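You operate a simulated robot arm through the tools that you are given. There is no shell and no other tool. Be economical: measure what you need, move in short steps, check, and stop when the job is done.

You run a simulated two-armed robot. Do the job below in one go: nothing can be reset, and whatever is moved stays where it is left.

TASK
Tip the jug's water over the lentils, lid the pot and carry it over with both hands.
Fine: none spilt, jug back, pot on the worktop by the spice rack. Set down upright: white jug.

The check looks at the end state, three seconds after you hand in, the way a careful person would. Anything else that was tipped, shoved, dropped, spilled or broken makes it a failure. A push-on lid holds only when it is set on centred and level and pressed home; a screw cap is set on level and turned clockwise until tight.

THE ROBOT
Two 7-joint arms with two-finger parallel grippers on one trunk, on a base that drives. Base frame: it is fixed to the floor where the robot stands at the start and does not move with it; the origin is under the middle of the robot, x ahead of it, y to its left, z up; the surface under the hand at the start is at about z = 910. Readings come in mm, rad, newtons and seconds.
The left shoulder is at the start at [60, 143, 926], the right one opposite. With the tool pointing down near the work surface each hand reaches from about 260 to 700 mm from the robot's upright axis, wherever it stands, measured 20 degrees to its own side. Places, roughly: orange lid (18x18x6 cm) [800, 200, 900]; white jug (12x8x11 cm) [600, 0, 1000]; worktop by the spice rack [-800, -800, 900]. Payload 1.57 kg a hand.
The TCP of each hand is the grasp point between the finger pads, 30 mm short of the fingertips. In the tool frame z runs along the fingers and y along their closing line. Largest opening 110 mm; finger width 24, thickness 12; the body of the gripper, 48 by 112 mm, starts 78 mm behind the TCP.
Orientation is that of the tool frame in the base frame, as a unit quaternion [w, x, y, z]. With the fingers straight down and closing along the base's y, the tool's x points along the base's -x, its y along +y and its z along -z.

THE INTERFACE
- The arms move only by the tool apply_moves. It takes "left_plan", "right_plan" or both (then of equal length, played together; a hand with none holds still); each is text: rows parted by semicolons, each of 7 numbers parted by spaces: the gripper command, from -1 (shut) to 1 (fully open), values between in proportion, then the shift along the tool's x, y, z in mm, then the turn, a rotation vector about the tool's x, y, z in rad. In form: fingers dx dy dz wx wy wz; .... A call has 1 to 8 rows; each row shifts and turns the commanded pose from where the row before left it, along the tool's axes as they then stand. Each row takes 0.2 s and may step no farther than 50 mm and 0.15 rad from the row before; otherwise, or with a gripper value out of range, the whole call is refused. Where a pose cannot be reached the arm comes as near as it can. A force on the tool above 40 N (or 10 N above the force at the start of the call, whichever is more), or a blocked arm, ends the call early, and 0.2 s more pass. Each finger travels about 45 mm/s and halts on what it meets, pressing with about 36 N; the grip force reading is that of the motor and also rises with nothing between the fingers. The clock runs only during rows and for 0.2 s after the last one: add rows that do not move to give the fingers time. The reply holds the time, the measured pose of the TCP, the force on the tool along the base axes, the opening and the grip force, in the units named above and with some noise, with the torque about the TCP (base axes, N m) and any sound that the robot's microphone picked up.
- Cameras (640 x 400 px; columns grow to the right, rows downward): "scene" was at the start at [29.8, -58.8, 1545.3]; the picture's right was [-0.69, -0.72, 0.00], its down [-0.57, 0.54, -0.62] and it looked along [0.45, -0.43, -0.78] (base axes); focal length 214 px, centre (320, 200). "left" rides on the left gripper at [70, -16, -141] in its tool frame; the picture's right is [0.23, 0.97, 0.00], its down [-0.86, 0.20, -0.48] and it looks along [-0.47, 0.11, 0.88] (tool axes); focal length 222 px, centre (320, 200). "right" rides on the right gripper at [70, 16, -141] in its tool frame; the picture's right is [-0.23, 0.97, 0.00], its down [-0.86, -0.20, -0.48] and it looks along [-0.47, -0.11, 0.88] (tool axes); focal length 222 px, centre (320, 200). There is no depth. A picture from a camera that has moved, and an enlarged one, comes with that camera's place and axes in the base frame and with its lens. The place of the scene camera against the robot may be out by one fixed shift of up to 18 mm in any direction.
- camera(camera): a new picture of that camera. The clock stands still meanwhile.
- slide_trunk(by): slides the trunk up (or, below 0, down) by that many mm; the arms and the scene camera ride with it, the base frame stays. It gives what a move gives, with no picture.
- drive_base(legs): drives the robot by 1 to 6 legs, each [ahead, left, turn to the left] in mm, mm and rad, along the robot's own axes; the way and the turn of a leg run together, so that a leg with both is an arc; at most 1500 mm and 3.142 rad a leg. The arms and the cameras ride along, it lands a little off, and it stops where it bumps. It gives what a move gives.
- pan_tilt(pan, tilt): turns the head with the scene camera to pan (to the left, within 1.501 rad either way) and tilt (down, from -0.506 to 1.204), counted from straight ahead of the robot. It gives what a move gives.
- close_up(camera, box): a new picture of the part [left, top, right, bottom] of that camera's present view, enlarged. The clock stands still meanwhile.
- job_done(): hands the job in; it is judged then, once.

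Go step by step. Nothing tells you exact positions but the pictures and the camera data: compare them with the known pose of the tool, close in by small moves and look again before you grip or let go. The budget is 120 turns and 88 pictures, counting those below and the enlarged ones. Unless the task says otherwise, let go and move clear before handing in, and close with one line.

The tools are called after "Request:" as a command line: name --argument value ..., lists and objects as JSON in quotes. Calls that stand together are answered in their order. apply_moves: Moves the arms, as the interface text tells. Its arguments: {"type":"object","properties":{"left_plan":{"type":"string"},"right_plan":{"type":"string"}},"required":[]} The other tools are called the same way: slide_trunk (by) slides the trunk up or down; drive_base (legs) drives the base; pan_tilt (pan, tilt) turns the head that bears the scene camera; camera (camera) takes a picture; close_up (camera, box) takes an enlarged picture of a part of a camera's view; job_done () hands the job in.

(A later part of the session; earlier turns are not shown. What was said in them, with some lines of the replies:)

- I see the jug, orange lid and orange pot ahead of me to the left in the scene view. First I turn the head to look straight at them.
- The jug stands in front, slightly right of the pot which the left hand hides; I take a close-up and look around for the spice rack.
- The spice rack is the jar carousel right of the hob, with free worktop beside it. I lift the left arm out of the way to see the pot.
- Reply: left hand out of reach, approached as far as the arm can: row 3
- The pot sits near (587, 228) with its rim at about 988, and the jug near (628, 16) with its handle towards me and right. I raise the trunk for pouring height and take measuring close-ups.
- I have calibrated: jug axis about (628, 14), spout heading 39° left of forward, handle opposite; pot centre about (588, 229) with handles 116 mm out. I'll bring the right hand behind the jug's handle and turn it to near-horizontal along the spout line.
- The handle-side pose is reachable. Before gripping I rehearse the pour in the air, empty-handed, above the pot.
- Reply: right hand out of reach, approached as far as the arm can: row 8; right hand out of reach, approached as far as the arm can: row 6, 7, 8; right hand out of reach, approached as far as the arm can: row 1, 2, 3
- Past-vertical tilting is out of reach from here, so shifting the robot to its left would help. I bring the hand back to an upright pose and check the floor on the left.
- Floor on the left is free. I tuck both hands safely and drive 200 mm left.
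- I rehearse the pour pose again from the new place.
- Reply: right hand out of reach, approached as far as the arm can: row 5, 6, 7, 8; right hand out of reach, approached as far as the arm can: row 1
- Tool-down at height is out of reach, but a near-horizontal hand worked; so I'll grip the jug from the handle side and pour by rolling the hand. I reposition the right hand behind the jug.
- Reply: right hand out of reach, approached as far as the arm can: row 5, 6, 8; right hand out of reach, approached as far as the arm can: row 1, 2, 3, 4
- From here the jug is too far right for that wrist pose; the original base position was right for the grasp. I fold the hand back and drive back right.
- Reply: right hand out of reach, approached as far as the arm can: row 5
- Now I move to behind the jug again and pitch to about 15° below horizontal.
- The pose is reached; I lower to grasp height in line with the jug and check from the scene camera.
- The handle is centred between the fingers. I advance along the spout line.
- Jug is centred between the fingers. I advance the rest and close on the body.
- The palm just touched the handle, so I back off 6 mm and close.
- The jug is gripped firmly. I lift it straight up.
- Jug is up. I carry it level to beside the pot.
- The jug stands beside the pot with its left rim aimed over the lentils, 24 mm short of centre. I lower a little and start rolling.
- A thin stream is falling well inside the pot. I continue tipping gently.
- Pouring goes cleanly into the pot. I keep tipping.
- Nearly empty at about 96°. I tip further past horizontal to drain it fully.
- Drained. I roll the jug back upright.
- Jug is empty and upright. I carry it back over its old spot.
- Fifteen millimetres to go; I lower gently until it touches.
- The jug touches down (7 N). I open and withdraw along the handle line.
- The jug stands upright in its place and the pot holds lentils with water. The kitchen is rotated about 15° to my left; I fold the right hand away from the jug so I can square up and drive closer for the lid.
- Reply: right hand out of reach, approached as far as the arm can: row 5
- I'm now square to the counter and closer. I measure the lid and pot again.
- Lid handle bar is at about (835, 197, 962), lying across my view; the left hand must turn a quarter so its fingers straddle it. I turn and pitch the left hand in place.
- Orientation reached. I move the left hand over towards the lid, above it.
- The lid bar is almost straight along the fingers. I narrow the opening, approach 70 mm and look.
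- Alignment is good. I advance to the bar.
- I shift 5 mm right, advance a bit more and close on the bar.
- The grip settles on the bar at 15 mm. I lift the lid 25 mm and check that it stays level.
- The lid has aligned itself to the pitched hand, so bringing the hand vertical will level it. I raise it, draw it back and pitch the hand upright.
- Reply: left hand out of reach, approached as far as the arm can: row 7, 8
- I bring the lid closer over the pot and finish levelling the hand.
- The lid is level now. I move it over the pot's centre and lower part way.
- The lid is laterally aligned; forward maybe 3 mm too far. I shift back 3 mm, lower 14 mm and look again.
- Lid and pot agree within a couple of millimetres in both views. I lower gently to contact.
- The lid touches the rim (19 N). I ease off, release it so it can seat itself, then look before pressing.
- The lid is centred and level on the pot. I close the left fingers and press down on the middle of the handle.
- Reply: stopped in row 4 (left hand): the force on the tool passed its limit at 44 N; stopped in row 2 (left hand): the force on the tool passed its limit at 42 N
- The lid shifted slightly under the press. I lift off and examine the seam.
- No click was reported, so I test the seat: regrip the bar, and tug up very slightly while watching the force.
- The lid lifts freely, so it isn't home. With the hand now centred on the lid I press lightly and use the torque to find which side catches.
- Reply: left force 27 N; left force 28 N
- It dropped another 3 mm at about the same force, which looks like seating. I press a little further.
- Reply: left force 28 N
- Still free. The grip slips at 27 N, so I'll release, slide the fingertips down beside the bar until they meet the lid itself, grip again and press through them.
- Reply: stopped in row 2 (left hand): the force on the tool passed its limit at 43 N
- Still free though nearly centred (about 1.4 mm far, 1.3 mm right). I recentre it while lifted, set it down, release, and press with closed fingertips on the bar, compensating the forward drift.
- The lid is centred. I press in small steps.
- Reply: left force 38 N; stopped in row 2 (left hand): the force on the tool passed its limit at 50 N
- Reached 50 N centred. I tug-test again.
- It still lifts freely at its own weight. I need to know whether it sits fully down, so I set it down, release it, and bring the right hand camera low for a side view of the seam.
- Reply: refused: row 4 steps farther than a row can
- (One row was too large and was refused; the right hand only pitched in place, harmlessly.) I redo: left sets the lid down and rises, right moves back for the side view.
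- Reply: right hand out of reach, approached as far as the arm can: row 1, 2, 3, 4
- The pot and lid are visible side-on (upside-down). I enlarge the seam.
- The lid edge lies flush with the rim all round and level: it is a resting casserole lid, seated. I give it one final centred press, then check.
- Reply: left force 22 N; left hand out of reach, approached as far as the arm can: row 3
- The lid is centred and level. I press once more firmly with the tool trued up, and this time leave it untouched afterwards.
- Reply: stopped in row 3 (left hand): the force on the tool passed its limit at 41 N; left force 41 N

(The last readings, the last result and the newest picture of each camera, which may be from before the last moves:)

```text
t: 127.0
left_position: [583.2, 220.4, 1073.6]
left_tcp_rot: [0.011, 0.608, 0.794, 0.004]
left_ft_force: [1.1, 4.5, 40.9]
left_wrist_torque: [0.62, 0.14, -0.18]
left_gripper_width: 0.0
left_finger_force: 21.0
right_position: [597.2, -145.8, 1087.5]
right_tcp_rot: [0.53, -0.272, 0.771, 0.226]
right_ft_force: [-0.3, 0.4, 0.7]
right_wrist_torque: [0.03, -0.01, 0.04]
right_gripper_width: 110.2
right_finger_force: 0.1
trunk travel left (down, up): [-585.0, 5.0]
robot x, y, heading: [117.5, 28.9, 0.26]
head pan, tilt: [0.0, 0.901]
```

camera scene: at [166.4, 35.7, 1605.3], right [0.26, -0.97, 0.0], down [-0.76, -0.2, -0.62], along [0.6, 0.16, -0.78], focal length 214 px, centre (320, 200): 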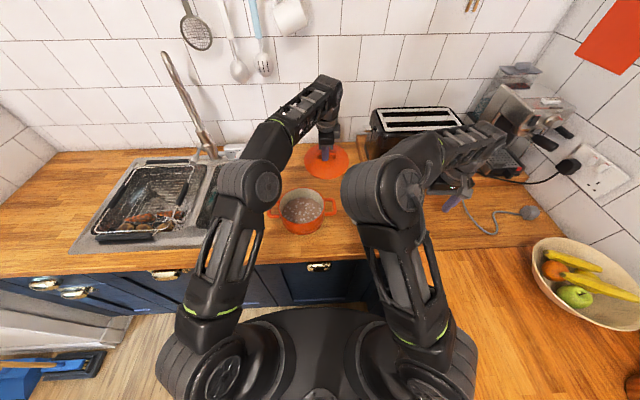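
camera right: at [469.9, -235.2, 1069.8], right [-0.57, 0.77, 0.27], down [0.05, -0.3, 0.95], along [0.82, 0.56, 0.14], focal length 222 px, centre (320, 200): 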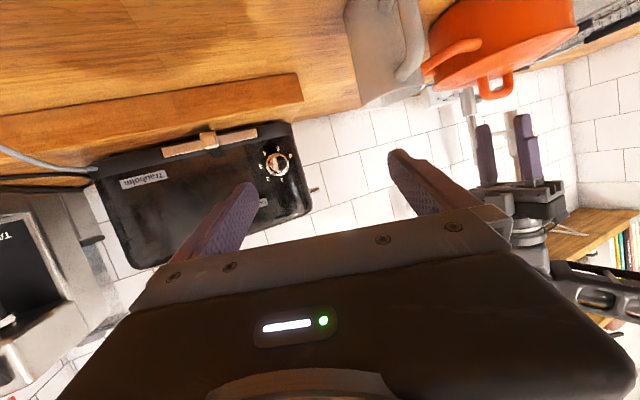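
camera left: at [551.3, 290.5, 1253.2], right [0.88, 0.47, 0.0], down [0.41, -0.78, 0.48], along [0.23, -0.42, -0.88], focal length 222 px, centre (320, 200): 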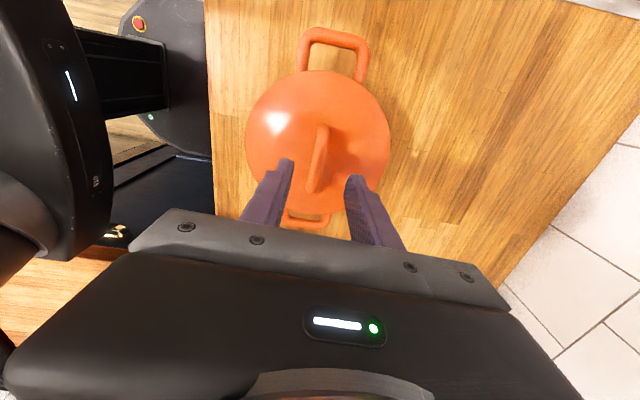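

The press held 41 N centred. I lift off, and turn the left hand back to normal above the left pot handle while the right hand unpitches.

Request:
apply_moves --left_plan "-1 0 0 -25 0 0 0; -1 0 0 -25 0 0 0; -1 40 0 0 0 0 0; -1 40 0 0 0 0 0; -1 30 0 0 0 0 -0.15; -0.5 0 0 0 0 0 -0.15; -0.5 0 0 0 0 0 -0.15; -0.5 0 0 0 0 0 -0.15" --right_plan "1 0 0 0 0 0.15 0; 1 0 0 0 0 0.15 0; 1 0 0 0 0 0.15 0; 1 0 0 0 0 0.15 0; 1 0 0 0 0 0.15 0; 1 0 0 0 0 0.15 0; 1 0 0 0 0 0.15 0; 1 0 0 0 0 0.10 0"

Request:
apply_moves --left_plan "-0.5 0 0 0 0 0 -0.15; -0.5 0 0 0 0 0 -0.15; -0.5 0 0 0 0 0 -0.15; -0.5 0 0 0 0 0 -0.15; -0.5 0 0 0 0 0 -0.15; -0.5 0 0 0 0 0 -0.15; -0.5 0 0 0 0 0 -0.11; -0.5 0 0 0 0 0 0" --right_plan "1 0 0 0 0 0 0.1; 1 0 0 0 0 0 0.1; 1 0 0 0 0 0 0.1; 1 0 0 0 0 0 0.1; 1 0 0 0 0 0 0; -0.5 0 0 0 0 0 0; -0.5 0 0 0 0 0 0; -0.5 0 0 0 0 0 0"

Request:
camera --camera "scene"

```text
t: 128.8
left_position: [554.8, 326.2, 1117.7]
left_tcp_rot: [0.007, 0.346, 0.938, -0.001]
left_ft_force: [0.4, -0.1, 0.9]
left_wrist_torque: [-0.02, 0.0, 0.03]
left_gripper_width: 27.4
left_finger_force: 0.1
right_position: [598.7, -145.2, 1086.4]
right_tcp_rot: [0.024, -0.35, 0.935, 0.042]
right_ft_force: [-0.5, 0.5, -0.1]
right_wrist_torque: [0.01, 0.01, 0.02]
right_gripper_width: 110.0
right_finger_force: 0.1
trunk travel left (down, up): [-585.0, 5.0]
robot x, y, heading: [115.4, 28.4, 0.261]
head pan, tilt: [0.0, 0.901]
```

```text
t: 130.6
left_position: [554.9, 326.1, 1118.8]
left_tcp_rot: [0.007, -0.151, 0.988, -0.004]
left_ft_force: [-0.3, -0.7, 0.6]
left_wrist_torque: [0.01, 0.05, -0.04]
left_gripper_width: 27.7
left_finger_force: 0.0
right_position: [598.6, -145.6, 1086.1]
right_tcp_rot: [0.016, -0.157, 0.986, 0.047]
right_ft_force: [0.0, 0.0, -1.1]
right_wrist_torque: [0.02, 0.02, -0.02]
right_gripper_width: 39.8
right_finger_force: 0.2
trunk travel left (down, up): [-585.0, 5.0]
robot x, y, heading: [115.7, 31.5, 0.26]
head pan, tilt: [0.0, 0.901]
```

```text
19 pictures are left
camera scene: at [165.9, 35.9, 1605.3], right [0.26, -0.97, 0.0], down [-0.76, -0.2, -0.62], along [0.6, 0.16, -0.78], focal length 214 px, centre (320, 200)
```

scene: 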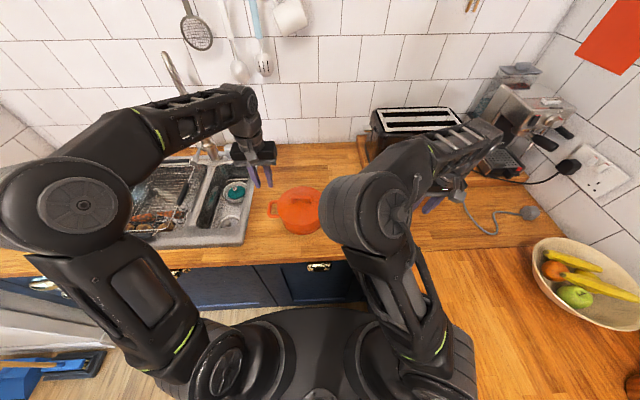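

Left is above its handle. The right hand trues up and moves over the jug (tips 30 mm clear) to above the right handle.

Request:
apply_moves --left_plan "-0.5 0 0 0 0 0.015 0; -0.5 0 0 0 0 0 0; -0.5 0 0 0 0 0 0; -0.5 0 0 0 0 0 0; -0.5 0 0 0 0 0 0; -0.5 0 0 0 0 0 0; -0.5 0 0 0 0 0 0; -0.5 0 0 0 0 0 0" --right_plan "-0.5 0 0 0 0.097 0 0; -0.5 -16.7 39.5 0 0 0 0; -0.5 -16.7 39.5 0 0 0 0; -0.5 -16.7 39.5 0 0 0 0; -0.5 -16.7 39.5 0 0 0 0; -0.5 -16.7 39.5 3 0 0 0; -0.5 -16.7 39.5 5 0 0 0; -0.5 0 0 0 0 0 0"

Request:
close_up --camera "scene" --box '[232, 143, 376, 233]'

```text
t: 132.3
left_position: [554.7, 326.6, 1119.5]
left_tcp_rot: [-0.001, -0.15, 0.989, -0.007]
left_ft_force: [0.0, 0.3, 0.1]
left_wrist_torque: [0.01, -0.01, -0.01]
left_gripper_width: 27.4
left_finger_force: 0.1
right_position: [619.4, 111.4, 1079.2]
right_tcp_rot: [0.025, -0.155, 0.988, -0.001]
right_ft_force: [-0.4, -0.2, -0.3]
right_wrist_torque: [0.01, 0.02, -0.01]
right_gripper_width: 27.5
right_finger_force: 0.0
trunk travel left (down, up): [-585.0, 5.0]
robot x, y, heading: [118.5, 30.9, 0.258]
head pan, tilt: [0.0, 0.901]
```

```text
4.44 times, centred on (304, 188) of scene
camera zoom: at [165.8, 35.4, 1605.3], right [0.26, -0.97, 0.0], down [-0.76, -0.2, -0.62], along [0.6, 0.16, -0.78], focal length 953 px, centre (391, 253)
```

zoom: 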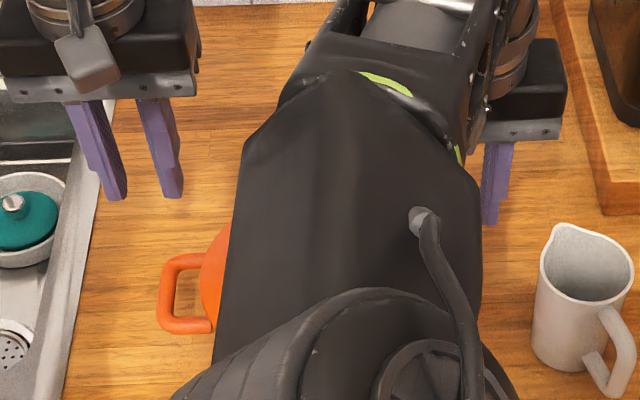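

Both hands hover over the handles. I check each with its own camera.

Request:
close_up --camera "left" --box '[200, 60, 440, 210]'

Request:
close_up --camera "right" --box '[200, 60, 440, 210]'

```text
2.67 times, centred on (320, 135) of left
camera zoom: at [494.3, 291.7, 1260.5], right [-0.51, 0.86, -0.01], down [0.76, 0.45, 0.47], along [0.41, 0.23, -0.88], focal length 592 px, centre (320, 373)
```

zoom: 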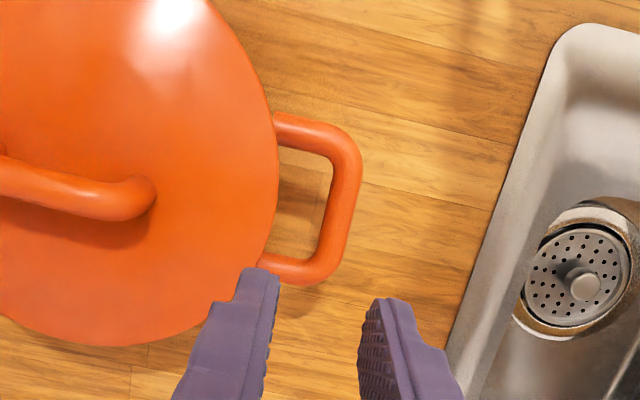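

```text
2.67 times, centred on (320, 135) of right
camera zoom: at [541.5, 103.6, 1217.1], right [-0.09, 1.0, 0.0], down [0.85, 0.07, 0.52], along [0.52, 0.05, -0.85], focal length 592 px, centre (320, 373)
```

zoom: 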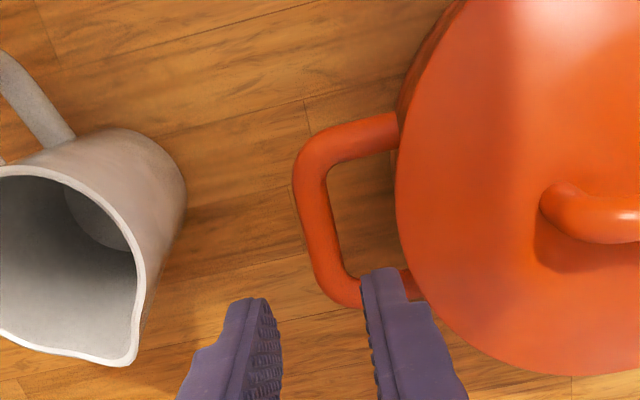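

I correct each hand a few millimetres and lower both to just above the bars.

Request:
apply_moves --left_plan "-0.55 5 5.5 24 0 0 0; -0.55 0 0 24 0 0 0; -0.55 0 0 24 0 0 0; -0.55 0 0 24 0 0 0; -0.55 0 0 0 0 0 0" --right_plan "-0.55 1 -0.5 0 0 0.05 0; -0.55 0 0 19 0 0 0; -0.55 0 0 19 0 0 0; -0.55 0 0 18 0 0 0; -0.55 0 0 0 0 0 0"

Request:
close_up --camera "left" --box '[200, 60, 440, 210]'

Request:
close_up --camera "right" --box '[200, 60, 440, 210]'

```text
t: 133.6
left_position: [548.3, 328.1, 1019.6]
left_tcp_rot: [-0.001, -0.15, 0.989, -0.006]
left_ft_force: [-0.3, -1.1, 0.3]
left_wrist_torque: [0.0, -0.01, 0.02]
left_gripper_width: 24.9
left_finger_force: 0.1
right_position: [620.9, 108.6, 1026.1]
right_tcp_rot: [0.0, -0.156, 0.988, -0.006]
right_ft_force: [-0.2, -0.6, 0.2]
right_wrist_torque: [-0.03, -0.04, 0.0]
right_gripper_width: 24.9
right_finger_force: 0.0
trunk travel left (down, up): [-585.0, 5.0]
robot x, y, heading: [118.2, 29.8, 0.258]
head pan, tilt: [0.0, 0.901]
```

```text
2.67 times, centred on (320, 135) of left
camera zoom: at [486.9, 293.9, 1162.2], right [-0.51, 0.86, -0.01], down [0.76, 0.45, 0.47], along [0.41, 0.23, -0.88], focal length 592 px, centre (320, 373)
```

zoom: 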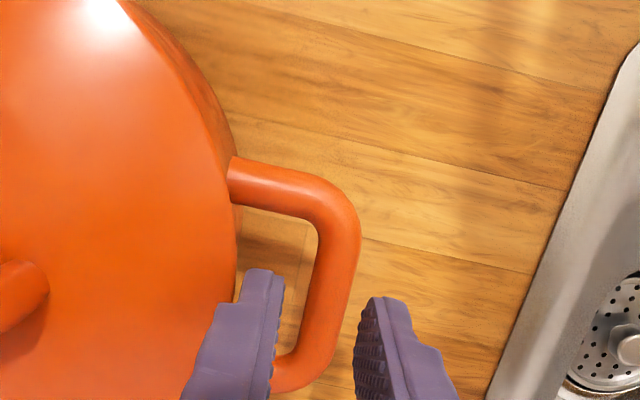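

```text
2.67 times, centred on (320, 135) of right
camera zoom: at [549.3, 103.5, 1167.4], right [-0.08, 1.0, -0.01], down [0.87, 0.08, 0.48], along [0.48, 0.03, -0.88], focal length 592 px, centre (320, 373)
```

zoom: 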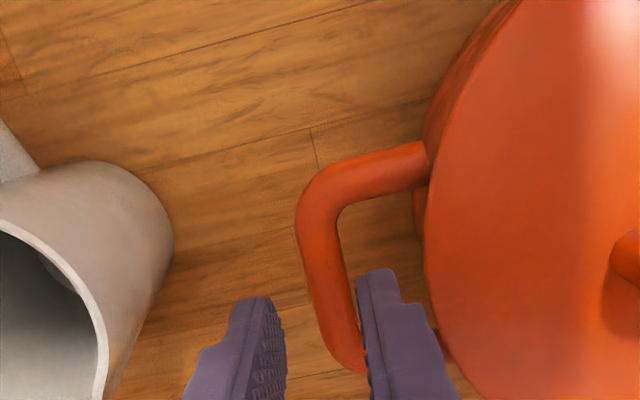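

I nudge 1–3 mm and lower the fingers around both bars.

Request:
apply_moves --left_plan "-0.55 1.5 1.2 0 0 0 0; -0.55 0 0 12 0 0 0; -0.55 0 0 12 0 0 0; -0.55 0 0 12 0 0 0; -0.55 0 0 6 0 0 0; -0.55 0 0 0 0 0 0" --right_plan "-0.55 1.5 3 0 0 0 0; -0.55 0 0 14 0 0 0; -0.55 0 0 13 0 0 0; -0.55 0 0 13 0 0 0; -0.55 0 0 8 0 0 0; -0.55 0 0 0 0 0 0"

Request:
close_up --camera "left" --box '[200, 60, 440, 210]'

Request:
close_up --camera "right" --box '[200, 60, 440, 210]'

```text
t: 134.9
left_position: [545.7, 331.4, 979.0]
left_tcp_rot: [-0.003, -0.151, 0.988, -0.007]
left_ft_force: [0.3, -0.2, 0.0]
left_wrist_torque: [-0.03, 0.0, 0.02]
left_gripper_width: 24.4
left_finger_force: 0.0
right_position: [619.3, 109.8, 976.8]
right_tcp_rot: [-0.001, -0.156, 0.988, -0.005]
right_ft_force: [-0.6, -0.7, -0.3]
right_wrist_torque: [0.0, -0.02, -0.01]
right_gripper_width: 24.7
right_finger_force: 0.0
trunk travel left (down, up): [-585.0, 5.0]
robot x, y, heading: [116.1, 31.2, 0.26]
head pan, tilt: [0.0, 0.901]
```

```text
2.67 times, centred on (320, 135) of left
camera zoom: at [485.8, 295.1, 1120.3], right [-0.51, 0.86, -0.01], down [0.76, 0.45, 0.47], along [0.41, 0.23, -0.88], focal length 592 px, centre (320, 373)
```

zoom: 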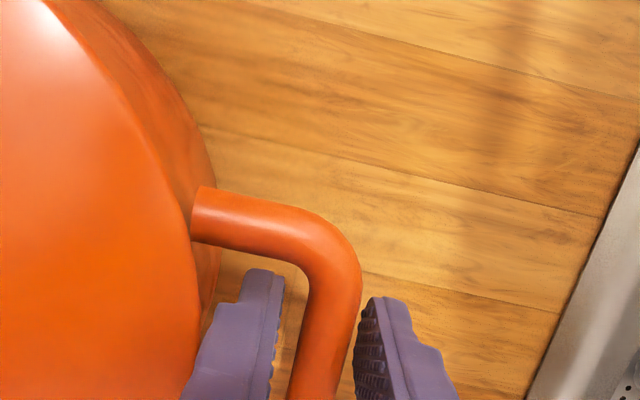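

```text
2.67 times, centred on (320, 135) of right
camera zoom: at [548.4, 106.4, 1117.4], right [-0.09, 1.0, -0.01], down [0.88, 0.08, 0.48], along [0.48, 0.03, -0.88], focal length 592 px, centre (320, 373)
```

zoom: 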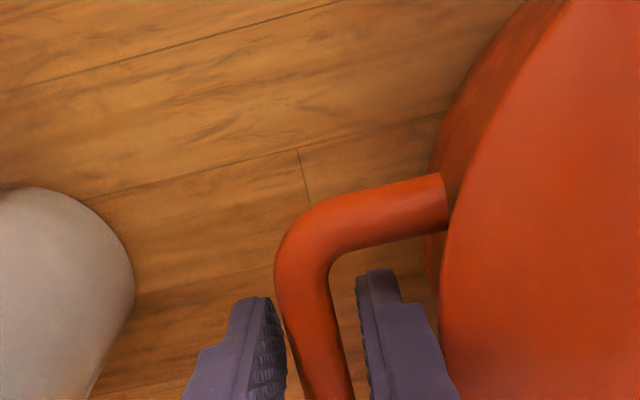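

Both bars lie between the fingers. I close both hands together.

Request:
apply_moves --left_plan "-0.8 0 0 0 0 0 0; -1 0 0 0 0 0 0; -1 0 0 0 0 0 0; -1 0 0 0 0 0 0; -1 0 0 0 0 0 0" --right_plan "-0.8 0 0 0 0 0 0; -1 0 0 0 0 0 0; -1 0 0 0 0 0 0; -1 0 0 0 0 0 0; -1 0 0 0 0 0 0"

```text
t: 136.2
left_position: [545.9, 330.0, 980.6]
left_tcp_rot: [-0.001, -0.15, 0.989, -0.006]
left_ft_force: [-2.8, 10.5, -0.4]
left_wrist_torque: [-0.03, 0.49, 0.48]
left_gripper_width: 13.9
left_finger_force: 29.8
right_position: [618.7, 109.6, 976.7]
right_tcp_rot: [-0.002, -0.156, 0.988, -0.007]
right_ft_force: [-1.0, -9.0, 0.5]
right_wrist_torque: [0.08, -0.13, -0.16]
right_gripper_width: 13.6
right_finger_force: 30.3
trunk travel left (down, up): [-585.0, 5.0]
robot x, y, heading: [119.9, 28.6, 0.26]
head pan, tilt: [0.0, 0.901]
```

Both bars are gripped at 14 mm. I relieve the slight squeeze and lift 20 mm together.

Request:
apply_moves --left_plan "-1 0 0.8 0 0 0 0; -1 0 0 -3 0 0 0; -1 0 0 -6 0 0 0; -1 0 0 -8 0 0 0; -1 0 0 -5 0 0 0; -1 0 0 0 0 0 0" --right_plan "-1 0 -0.8 0 0 0 0; -1 0 0 -3 0 0 0; -1 0 0 -6 0 0 0; -1 0 0 -8 0 0 0; -1 0 0 -5 0 0 0; -1 0 0 0 0 0 0"

Request:
close_up --camera "scene" --box '[208, 143, 400, 263]'

```text
t: 137.6
left_position: [546.3, 332.1, 1002.6]
left_tcp_rot: [-0.002, -0.15, 0.989, -0.007]
left_ft_force: [-2.8, 10.0, -6.3]
left_wrist_torque: [0.05, -0.1, 0.36]
left_gripper_width: 13.7
left_finger_force: 30.3
right_position: [619.0, 111.0, 999.2]
right_tcp_rot: [-0.001, -0.156, 0.988, -0.005]
right_ft_force: [3.2, -9.6, -6.6]
right_wrist_torque: [-0.13, 0.14, -0.37]
right_gripper_width: 13.6
right_finger_force: 30.2
trunk travel left (down, up): [-585.0, 5.0]
robot x, y, heading: [120.3, 29.7, 0.26]
head pan, tilt: [0.0, 0.901]
```

```text
3.33 times, centred on (304, 203) of scene
camera zoom: at [167.0, 36.4, 1605.2], right [0.26, -0.97, 0.0], down [-0.76, -0.2, -0.62], along [0.6, 0.16, -0.78], focal length 715 px, centre (373, 190)
```

zoom: 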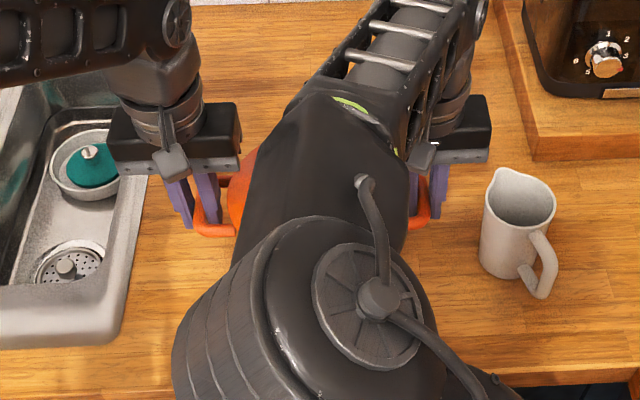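

The pot is off the counter, 13 N shared evenly. I raise it a further 40 mm and back away from the counter.

Request:
apply_moves --left_plan "-1 0 0 -6 0 0 0; -1 0 0 -9 0 0 0; -1 0 0 -10 0 0 0; -1 0 0 -9 0 0 0; -1 0 0 -6 0 0 0; -1 0 0 0 0 0 0" --right_plan "-1 0 0 -6 0 0 0; -1 0 0 -9 0 0 0; -1 0 0 -10 0 0 0; -1 0 0 -9 0 0 0; -1 0 0 -6 0 0 0; -1 0 0 0 0 0 0"

Request:
drive_base --legs '[[-330, 0, 0]]'

Request:
pan_tilt --pan 0.3 --tilt 0.8

Request:
camera --camera "scene"

```text
t: 138.9
left_position: [547.3, 330.4, 1042.6]
left_tcp_rot: [-0.002, -0.151, 0.989, -0.007]
left_ft_force: [-6.6, 14.5, -6.1]
left_wrist_torque: [-0.01, 0.16, 0.16]
left_gripper_width: 13.7
left_finger_force: 30.6
right_position: [620.0, 110.7, 1038.7]
right_tcp_rot: [0.0, -0.157, 0.988, -0.005]
right_ft_force: [6.6, -13.5, -7.0]
right_wrist_torque: [-0.04, -0.15, -0.5]
right_gripper_width: 13.5
right_finger_force: 30.3
trunk travel left (down, up): [-585.0, 5.0]
robot x, y, heading: [117.9, 33.9, 0.26]
head pan, tilt: [0.0, 0.901]
```

```text
t: 141.1
left_position: [230.8, 244.6, 1042.0]
left_tcp_rot: [-0.001, -0.148, 0.989, -0.006]
left_ft_force: [-7.8, 18.2, -6.2]
left_wrist_torque: [0.07, 0.06, 0.21]
left_gripper_width: 13.6
left_finger_force: 30.5
right_position: [300.3, 24.7, 1038.2]
right_tcp_rot: [0.0, -0.154, 0.988, -0.006]
right_ft_force: [6.7, -18.1, -6.0]
right_wrist_torque: [-0.01, -0.05, -0.52]
right_gripper_width: 13.5
right_finger_force: 30.1
trunk travel left (down, up): [-585.0, 5.0]
robot x, y, heading: [-201.8, -50.7, 0.258]
head pan, tilt: [0.0, 0.901]
```

```text
t: 141.9
left_position: [229.3, 245.9, 1040.3]
left_tcp_rot: [-0.002, -0.148, 0.989, -0.006]
left_ft_force: [-1.6, -0.7, -6.4]
left_wrist_torque: [0.03, -0.13, 0.22]
left_gripper_width: 13.4
left_finger_force: 30.2
right_position: [301.6, 24.2, 1038.2]
right_tcp_rot: [-0.001, -0.153, 0.988, -0.006]
right_ft_force: [0.9, -0.1, -6.5]
right_wrist_torque: [-0.08, 0.15, -0.44]
right_gripper_width: 13.7
right_finger_force: 30.7
trunk travel left (down, up): [-585.0, 5.0]
robot x, y, heading: [-202.1, -54.7, 0.26]
head pan, tilt: [0.3, 0.799]
```

```text
10 pictures are left
camera scene: at [-155.9, -24.5, 1613.1], right [0.53, -0.85, 0.0], down [-0.61, -0.38, -0.7], along [0.59, 0.37, -0.72], focal length 214 px, centre (320, 200)
```

scene: 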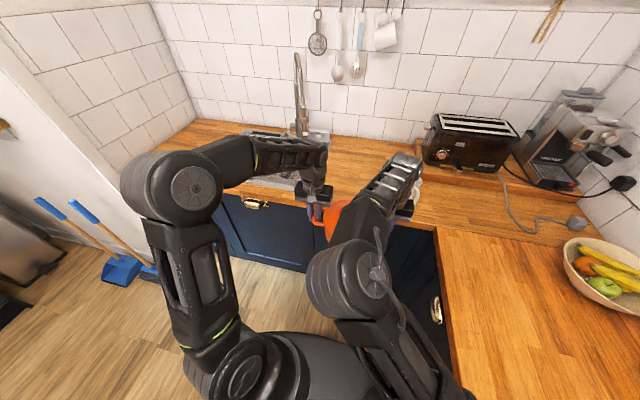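

Clear of the counter and still level. I shift left to open space, then turn right to face the hob wall.

Request:
drive_base --legs '[[0, 430, 0], [0, 0, -0.79], [0, 0, -0.78]]'

Request:
pan_tilt --pan -0.6 --tilt 0.6

Request:
camera --camera "scene"

```text
t: 148.6
left_position: [-1.0, -61.9, 1041.2]
left_tcp_rot: [-0.007, 0.585, 0.811, -0.002]
left_ft_force: [0.8, 1.9, -6.4]
left_wrist_torque: [0.03, -0.01, 0.22]
left_gripper_width: 13.7
left_finger_force: 30.6
right_position: [-220.0, -138.9, 1038.0]
right_tcp_rot: [-0.004, 0.579, 0.815, -0.004]
right_ft_force: [-1.4, -1.3, -6.1]
right_wrist_torque: [-0.01, 0.01, -0.44]
right_gripper_width: 13.6
right_finger_force: 30.6
trunk travel left (down, up): [-585.0, 5.0]
robot x, y, heading: [-307.9, 366.5, -1.288]
head pan, tilt: [0.3, 0.799]
```

```text
t: 149.8
left_position: [-0.8, -61.2, 1041.7]
left_tcp_rot: [-0.006, 0.585, 0.811, -0.002]
left_ft_force: [-1.2, 0.8, -6.2]
left_wrist_torque: [0.0, 0.02, 0.22]
left_gripper_width: 13.4
left_finger_force: 29.8
right_position: [-219.0, -138.9, 1039.2]
right_tcp_rot: [-0.004, 0.579, 0.815, -0.003]
right_ft_force: [1.4, -0.4, -6.7]
right_wrist_torque: [0.0, 0.02, -0.43]
right_gripper_width: 13.9
right_finger_force: 30.2
trunk travel left (down, up): [-585.0, 5.0]
robot x, y, heading: [-310.0, 360.7, -1.29]
head pan, tilt: [-0.6, 0.6]
```

```text
9 pictures are left
camera scene: at [-340.5, 299.0, 1630.0], right [-0.95, 0.31, 0.0], down [0.18, 0.54, -0.82], along [-0.26, -0.78, -0.57], focal length 214 px, centre (320, 200)
```

scene: 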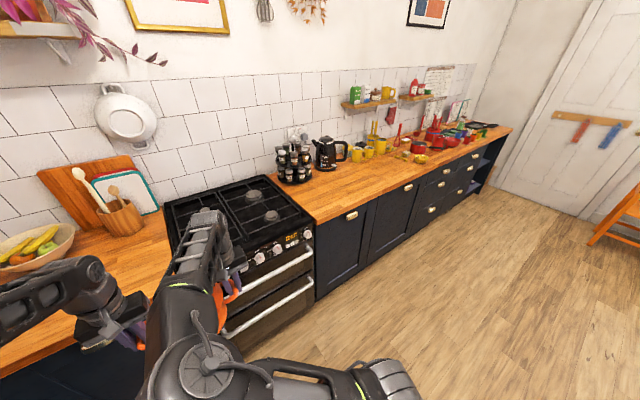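

The worktop right of the hob is free in front of the spice rack and kettle. I drive sideways to it, then forward.

Request:
drive_base --legs '[[0, -806, 0]]'

Request:
drive_base --legs '[[250, 0, 0]]'

Request:
pan_tilt --pan 0.0 --tilt 0.7

Request:
camera --camera "scene"

```text
t: 154.1
left_position: [-760.6, -280.3, 1042.3]
left_tcp_rot: [-0.005, 0.588, 0.809, -0.003]
left_ft_force: [-1.6, 0.8, -6.7]
left_wrist_torque: [0.05, 0.0, 0.25]
left_gripper_width: 13.6
left_finger_force: 30.7
right_position: [-981.1, -354.7, 1038.9]
right_tcp_rot: [-0.005, 0.583, 0.813, -0.003]
right_ft_force: [0.3, -1.0, -6.3]
right_wrist_torque: [-0.01, 0.0, -0.37]
right_gripper_width: 13.6
right_finger_force: 29.9
trunk travel left (down, up): [-585.0, 5.0]
robot x, y, heading: [-1065.1, 143.8, -1.298]
head pan, tilt: [-0.6, 0.6]
```

```text
t: 155.9
left_position: [-693.7, -518.1, 1040.4]
left_tcp_rot: [-0.007, 0.588, 0.809, -0.003]
left_ft_force: [-0.6, -0.9, -6.2]
left_wrist_torque: [0.12, 0.01, 0.24]
left_gripper_width: 13.6
left_finger_force: 30.6
right_position: [-913.4, -594.1, 1037.6]
right_tcp_rot: [-0.005, 0.583, 0.812, -0.003]
right_ft_force: [1.7, -0.9, -5.8]
right_wrist_torque: [-0.04, 0.01, -0.43]
right_gripper_width: 13.7
right_finger_force: 30.4
trunk travel left (down, up): [-585.0, 5.0]
robot x, y, heading: [-998.8, -90.5, -1.296]
head pan, tilt: [-0.6, 0.6]
```

```text
t: 156.9
left_position: [-692.8, -517.6, 1040.8]
left_tcp_rot: [-0.006, 0.588, 0.809, -0.002]
left_ft_force: [0.1, -0.8, -7.0]
left_wrist_torque: [-0.06, -0.03, 0.27]
left_gripper_width: 13.4
left_finger_force: 30.3
right_position: [-913.5, -593.8, 1038.8]
right_tcp_rot: [-0.005, 0.583, 0.812, -0.004]
right_ft_force: [0.9, 0.1, -6.2]
right_wrist_torque: [0.03, 0.02, -0.41]
right_gripper_width: 13.9
right_finger_force: 30.2
trunk travel left (down, up): [-585.0, 5.0]
robot x, y, heading: [-1001.9, -90.5, -1.301]
head pan, tilt: [0.0, 0.7]
```

```text
8 pictures are left
camera scene: at [-979.1, -152.7, 1621.4], right [-0.96, -0.27, 0.0], down [-0.17, 0.62, -0.76], along [0.21, -0.74, -0.64], focal length 214 px, centre (320, 200)
```

scene: 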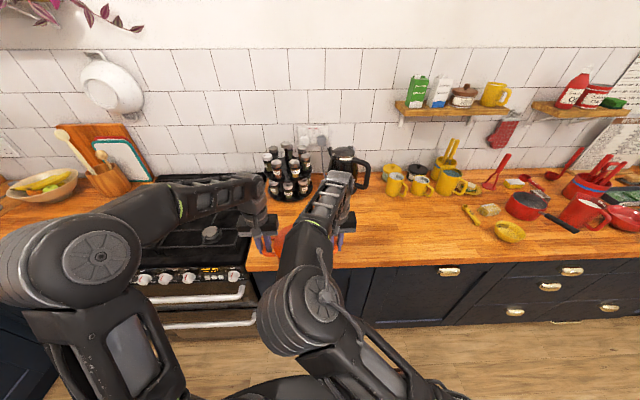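

The pot is over the worktop edge, well clear of hob and rack. I drive the last stretch forward.

Request:
drive_base --legs '[[150, 0, 0]]'

Request:
apply_moves --left_plan "-1 -8 0 0 0 0 0; -1 -12 0 0 0 0 0; -1 -14 0 0 0 0 0; -1 -12 0 0 0 0 0; -1 -8 0 0 0 0 0; -1 0 0 0 0 0 0" --right_plan "-1 -8 0 0 0 0 0; -1 -12 0 0 0 0 0; -1 -14 0 0 0 0 0; -1 -12 0 0 0 0 0; -1 -8 0 0 0 0 0; -1 0 0 0 0 0 0"

Request:
close_up --camera "scene" --box '[200, 100, 440, 250]'

```text
t: 158.2
left_position: [-652.1, -662.7, 1040.9]
left_tcp_rot: [-0.007, 0.588, 0.809, -0.002]
left_ft_force: [-0.5, -0.3, -7.7]
left_wrist_torque: [0.13, 0.02, 0.23]
left_gripper_width: 13.6
left_finger_force: 30.2
right_position: [-873.8, -737.9, 1037.0]
right_tcp_rot: [-0.006, 0.584, 0.812, -0.003]
right_ft_force: [0.6, -0.5, -6.7]
right_wrist_torque: [-0.05, 0.0, -0.37]
right_gripper_width: 13.8
right_finger_force: 30.1
trunk travel left (down, up): [-585.0, 5.0]
robot x, y, heading: [-959.2, -233.2, -1.295]
head pan, tilt: [0.0, 0.7]
```

```text
t: 159.6
left_position: [-636.6, -713.2, 1040.2]
left_tcp_rot: [-0.006, 0.587, 0.809, -0.002]
left_ft_force: [-1.3, -0.4, -6.6]
left_wrist_torque: [0.05, -0.01, 0.29]
left_gripper_width: 13.4
left_finger_force: 30.4
right_position: [-856.5, -789.2, 1037.8]
right_tcp_rot: [-0.005, 0.583, 0.813, -0.003]
right_ft_force: [0.9, 0.9, -6.8]
right_wrist_torque: [-0.04, -0.02, -0.31]
right_gripper_width: 13.8
right_finger_force: 29.7
trunk travel left (down, up): [-585.0, 5.0]
robot x, y, heading: [-960.1, -235.3, -1.299]
head pan, tilt: [0.0, 0.7]
```

```text
2.67 times, centred on (320, 175) of scene
camera zoom: at [-938.9, -296.4, 1621.4], right [-0.96, -0.27, 0.0], down [-0.17, 0.62, -0.76], along [0.21, -0.74, -0.64], focal length 572 px, centre (320, 267)
```

zoom: 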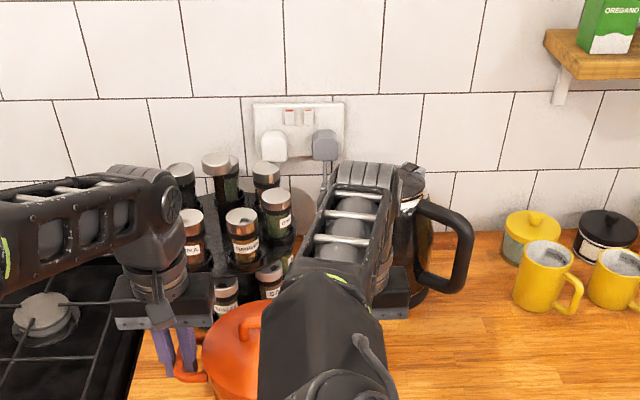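

The pot is in place above the worktop by the rack. I lower it with both hands in unison.

Request:
apply_moves --left_plan "-1 0 0 7 0 0 0; -1 0 0 10 0 0 0; -1 0 0 11 0 0 0; -1 0 0 10 0 0 0; -1 0 0 8 0 0 0; -1 0 0 5 0 0 0; -1 0 0 0 0 0 0" --right_plan "-1 0 0 7 0 0 0; -1 0 0 10 0 0 0; -1 0 0 11 0 0 0; -1 0 0 10 0 0 0; -1 0 0 8 0 0 0; -1 0 0 5 0 0 0; -1 0 0 0 0 0 0"

Request:
apply_moves --left_plan "-1 0 0 4 0 0 0; -1 0 0 3 0 0 0; -1 0 0 0 0 0 0" --right_plan "-1 0 0 4 0 0 0; -1 0 0 3 0 0 0; -1 0 0 0 0 0 0"

```text
t: 161.2
left_position: [-636.3, -712.6, 991.0]
left_tcp_rot: [-0.006, 0.588, 0.809, -0.003]
left_ft_force: [-2.3, -1.1, -6.8]
left_wrist_torque: [0.05, 0.02, 0.4]
left_gripper_width: 13.8
left_finger_force: 30.0
right_position: [-857.3, -788.9, 987.3]
right_tcp_rot: [-0.004, 0.583, 0.813, -0.003]
right_ft_force: [2.2, 2.7, -5.9]
right_wrist_torque: [0.02, -0.03, -0.23]
right_gripper_width: 13.7
right_finger_force: 30.0
trunk travel left (down, up): [-585.0, 5.0]
robot x, y, heading: [-961.0, -236.3, -1.298]
head pan, tilt: [0.0, 0.7]
```

```text
t: 162.0
left_position: [-637.3, -712.7, 983.4]
left_tcp_rot: [-0.006, 0.588, 0.809, -0.003]
left_ft_force: [-3.6, -3.3, -6.6]
left_wrist_torque: [-0.17, -0.06, 0.53]
left_gripper_width: 13.6
left_finger_force: 30.8
right_position: [-856.5, -789.2, 980.9]
right_tcp_rot: [-0.004, 0.582, 0.813, -0.003]
right_ft_force: [3.0, 3.2, -5.4]
right_wrist_torque: [0.17, -0.01, -0.1]
right_gripper_width: 13.6
right_finger_force: 30.1
trunk travel left (down, up): [-585.0, 5.0]
robot x, y, heading: [-959.2, -240.3, -1.293]
head pan, tilt: [0.0, 0.7]
```

Request:
apply_moves --left_plan "-1 0 0 2 0 0 0; -1 0 0 1 0 0 0; -1 0 0 0 0 0 0" --right_plan "-1 0 0 2 0 0 0; -1 0 0 1 0 0 0; -1 0 0 0 0 0 0"

```text
t: 162.8
left_position: [-636.5, -712.6, 978.9]
left_tcp_rot: [-0.006, 0.588, 0.809, -0.002]
left_ft_force: [-2.2, -2.8, -5.1]
left_wrist_torque: [-0.07, 0.02, 0.5]
left_gripper_width: 13.5
left_finger_force: 30.0
right_position: [-855.9, -788.9, 977.9]
right_tcp_rot: [-0.004, 0.583, 0.812, -0.003]
right_ft_force: [3.8, 1.0, -5.2]
right_wrist_torque: [0.0, -0.03, -0.18]
right_gripper_width: 13.6
right_finger_force: 29.6
trunk travel left (down, up): [-585.0, 5.0]
robot x, y, heading: [-959.0, -237.1, -1.293]
head pan, tilt: [0.0, 0.7]
```

Request:
apply_moves --left_plan "-1 0 0 1.5 0 0 0; -1 0 0 0 0 0 0" --right_plan "-1 0 0 1.5 0 0 0; -1 0 0 0 0 0 0"

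Request:
apply_moves --left_plan "-1 0 0 1 0 0 0; -1 0 0 0 0 0 0" --right_plan "-1 0 0 1 0 0 0; -1 0 0 0 0 0 0"

```text
t: 163.4
left_position: [-637.6, -713.8, 979.0]
left_tcp_rot: [-0.004, 0.588, 0.809, -0.004]
left_ft_force: [0.5, -2.7, 8.1]
left_wrist_torque: [0.62, 0.21, 0.3]
left_gripper_width: 13.8
left_finger_force: 30.1
right_position: [-857.4, -788.9, 976.7]
right_tcp_rot: [-0.003, 0.583, 0.812, -0.006]
right_ft_force: [1.6, -2.1, 5.5]
right_wrist_torque: [0.53, 0.22, -0.3]
right_gripper_width: 13.6
right_finger_force: 29.7
trunk travel left (down, up): [-585.0, 5.0]
robot x, y, heading: [-961.8, -237.5, -1.298]
head pan, tilt: [0.0, 0.7]
```

```text
t: 164.0
left_position: [-637.7, -713.4, 979.4]
left_tcp_rot: [-0.004, 0.587, 0.809, -0.005]
left_ft_force: [5.4, -4.5, 23.1]
left_wrist_torque: [0.35, 0.05, 0.16]
left_gripper_width: 13.5
left_finger_force: 30.6
right_position: [-858.3, -788.0, 977.0]
right_tcp_rot: [-0.003, 0.584, 0.812, -0.006]
right_ft_force: [-0.3, -9.2, 14.7]
right_wrist_torque: [0.43, 0.11, -0.38]
right_gripper_width: 13.8
right_finger_force: 29.9
trunk travel left (down, up): [-585.0, 5.0]
robot x, y, heading: [-962.1, -231.1, -1.295]
head pan, tilt: [0.0, 0.7]
```

The pot stands on the worktop. I ease off, open slightly (so the inner fingers don't touch the lid) and rise straight up.

Request:
apply_moves --left_plan "-1 0 0 -1.5 0 0 0; -0.8 0 0 0 0 0 0; -0.58 0 0 0 0 0 0; -0.58 0 0 0 0 0 0; -0.58 0 0 -12 0 0 0; -0.58 0 0 -20 0 0 0; -0.58 0 0 -25 0 0 0; -0.58 0 0 -30 0 0 0" --right_plan "-1 0 0 -1.5 0 0 0; -0.8 0 0 0 0 0 0; -0.58 0 0 0 0 0 0; -0.58 0 0 0 0 0 0; -0.58 0 0 -12 0 0 0; -0.58 0 0 -20 0 0 0; -0.58 0 0 -25 0 0 0; -0.58 0 0 -30 0 0 0"

```text
t: 165.8
left_position: [-637.4, -712.4, 1066.1]
left_tcp_rot: [-0.005, 0.589, 0.808, -0.002]
left_ft_force: [-0.8, 0.9, -0.1]
left_wrist_torque: [0.0, 0.02, -0.01]
left_gripper_width: 23.1
left_finger_force: 0.0
right_position: [-855.8, -786.5, 1064.4]
right_tcp_rot: [-0.004, 0.583, 0.812, -0.004]
right_ft_force: [-0.6, 0.9, -0.2]
right_wrist_torque: [0.02, -0.03, -0.03]
right_gripper_width: 23.0
right_finger_force: 0.1
trunk travel left (down, up): [-585.0, 5.0]
robot x, y, heading: [-961.6, -237.0, -1.299]
head pan, tilt: [0.0, 0.7]
```

Hands are clear above. I back away and look at the result.

Request:
drive_base --legs '[[-350, 0, 0]]'

Request:
camera --camera "scene"

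Request:
close_up --camera "scene" --box '[200, 100, 360, 200]'

```text
t: 168.1
left_position: [-729.0, -378.1, 1065.0]
left_tcp_rot: [-0.006, 0.587, 0.81, -0.004]
left_ft_force: [-1.2, 0.9, 0.8]
left_wrist_torque: [-0.01, 0.0, 0.02]
left_gripper_width: 23.1
left_finger_force: 0.0
right_position: [-946.4, -453.0, 1064.0]
right_tcp_rot: [-0.004, 0.582, 0.813, -0.003]
right_ft_force: [0.1, -0.3, 0.5]
right_wrist_torque: [0.0, -0.04, -0.03]
right_gripper_width: 23.3
right_finger_force: 0.0
trunk travel left (down, up): [-585.0, 5.0]
robot x, y, heading: [-1054.8, 97.0, -1.293]
head pan, tilt: [0.0, 0.7]
```

```text
6 pictures are left
camera scene: at [-1032.8, 38.4, 1621.5], right [-0.96, -0.27, 0.0], down [-0.17, 0.62, -0.77], along [0.21, -0.74, -0.64], focal length 214 px, centre (320, 200)
```

scene: 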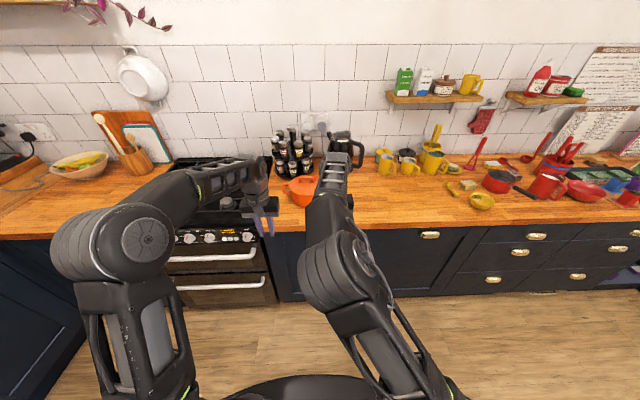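

```text
4.00 times, centred on (280, 150) of scene
camera zoom: at [-1032.8, 38.4, 1621.5], right [-0.96, -0.27, 0.0], down [-0.17, 0.62, -0.77], along [0.21, -0.74, -0.64], focal length 858 px, centre (480, 400)
```

zoom: 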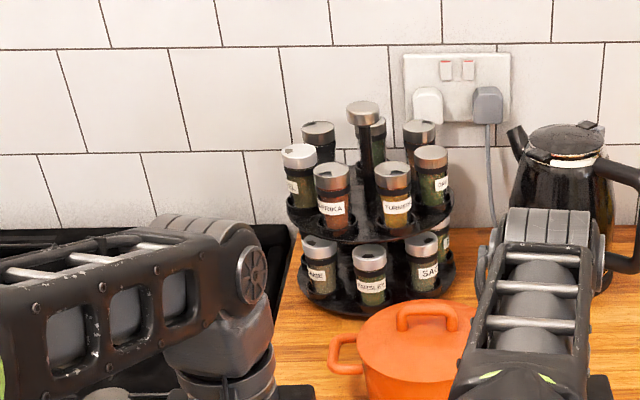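

The pot stands upright by the spice rack with the lid on. I step aside for an unobstructed view of the lid and then check the jug.

Request:
drive_base --legs '[[0, -330, 0]]'

Request:
camera --camera "scene"

```text
t: 170.3
left_position: [-1049.7, -470.4, 1066.2]
left_tcp_rot: [-0.006, 0.587, 0.81, -0.002]
left_ft_force: [0.1, 0.7, -0.3]
left_wrist_torque: [-0.02, -0.03, 0.01]
left_gripper_width: 23.2
left_finger_force: 0.1
right_position: [-1267.4, -544.3, 1064.3]
right_tcp_rot: [-0.004, 0.582, 0.813, -0.003]
right_ft_force: [-0.5, -0.4, 0.5]
right_wrist_torque: [0.01, -0.02, 0.0]
right_gripper_width: 23.2
right_finger_force: 0.0
trunk travel left (down, up): [-585.0, 5.0]
robot x, y, heading: [-1371.5, 7.6, -1.293]
head pan, tilt: [0.0, 0.7]
```

```text
4 pictures are left
camera scene: at [-1353.0, -53.0, 1621.5], right [-0.96, -0.27, 0.0], down [-0.17, 0.62, -0.76], along [0.21, -0.74, -0.64], focal length 214 px, centre (320, 200)
```

scene: 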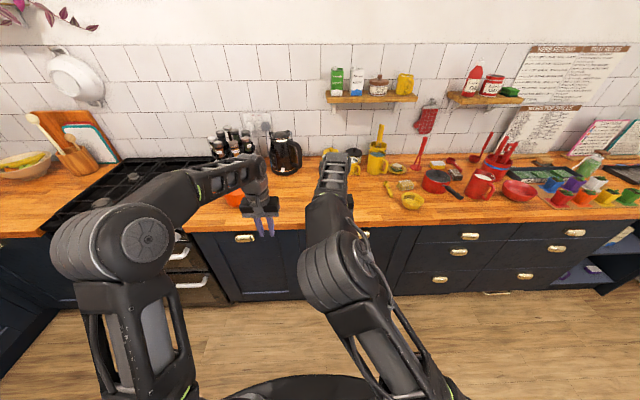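

Request:
drive_base --legs '[[0, 0, -0.7]]'

Request:
pan_tilt --pan 1.1 --tilt 0.65

Request:
camera --camera "scene"

```text
t: 172.5
left_position: [-1427.5, -565.5, 1065.2]
left_tcp_rot: [-0.006, 0.828, 0.561, 0.001]
left_ft_force: [0.7, 0.5, -0.2]
left_wrist_torque: [-0.02, -0.04, 0.01]
left_gripper_width: 23.2
left_finger_force: 0.0
right_position: [-1642.4, -485.5, 1063.9]
right_tcp_rot: [-0.005, 0.823, 0.567, -0.002]
right_ft_force: [-0.6, -1.0, 0.6]
right_wrist_torque: [0.01, -0.04, 0.02]
right_gripper_width: 23.0
right_finger_force: 0.0
trunk travel left (down, up): [-585.0, 5.0]
robot x, y, heading: [-1374.2, 5.7, -1.986]
head pan, tilt: [0.0, 0.7]
```

```text
t: 173.8
left_position: [-1427.6, -565.2, 1065.2]
left_tcp_rot: [-0.006, 0.826, 0.563, 0.0]
left_ft_force: [0.8, 0.5, -0.4]
left_wrist_torque: [-0.05, 0.0, 0.02]
left_gripper_width: 23.2
left_finger_force: 0.0
right_position: [-1643.0, -483.9, 1064.3]
right_tcp_rot: [-0.004, 0.824, 0.567, -0.002]
right_ft_force: [0.5, 0.1, -0.1]
right_wrist_torque: [0.01, -0.04, 0.04]
right_gripper_width: 23.1
right_finger_force: 0.1
trunk travel left (down, up): [-585.0, 5.0]
robot x, y, heading: [-1376.2, 6.0, -1.989]
head pan, tilt: [1.1, 0.649]
```

```text
3 pictures are left
camera scene: at [-1300.2, -39.8, 1625.8], right [-0.78, -0.63, 0.0], down [-0.38, 0.47, -0.8], along [0.5, -0.62, -0.6], focal length 214 px, centre (320, 200)
```

scene: 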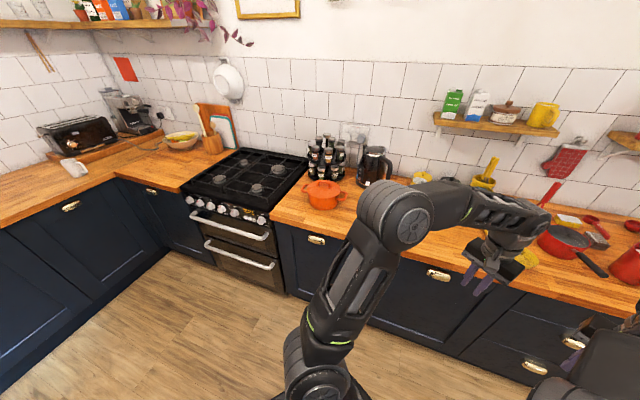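

Request:
close_up --camera "scene" --box '[276, 165, 372, 225]'

Request:
close_up --camera "scene" --box '[30, 130, 126, 190]'

```text
6.67 times, centred on (324, 195) of scene
camera zoom: at [-1300.2, -39.8, 1625.8], right [-0.78, -0.63, 0.0], down [-0.38, 0.47, -0.8], along [0.5, -0.62, -0.6], focal length 1430 px, centre (293, 233)
```

zoom: 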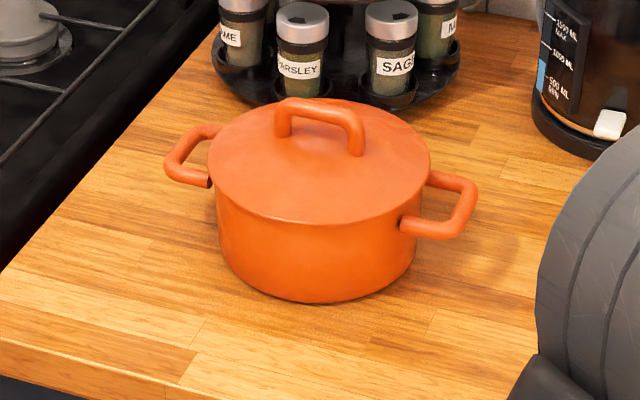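

```text
6.67 times, centred on (78, 160) of scene
camera zoom: at [-1300.2, -39.8, 1625.8], right [-0.78, -0.63, 0.0], down [-0.38, 0.47, -0.8], along [0.5, -0.62, -0.6], focal length 1430 px, centre (1933, 467)
```

zoom: 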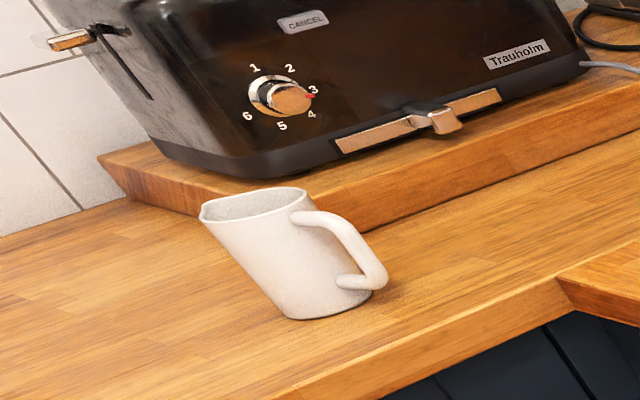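

The lid lies flush and level on the pot by the spice rack. The jug stands upright and empty in its old place (its lean in the picture is wide-angle distortion, and the toaster leans the same way). Both hands are clear, so I hand in.

Request:
job_done

```text
The job is handed in.
```

I poured the jug's water over the lentils with no spill that I could see, put the lid on, and carried the pot with both hands to the worktop by the spice rack. The white jug is back in its old place, upright and empty. The lid looks flush and level, but I pressed it to about 40–50 N without hearing a click. Earlier it lifted off freely when I tugged it, so I can't say it is locked on.
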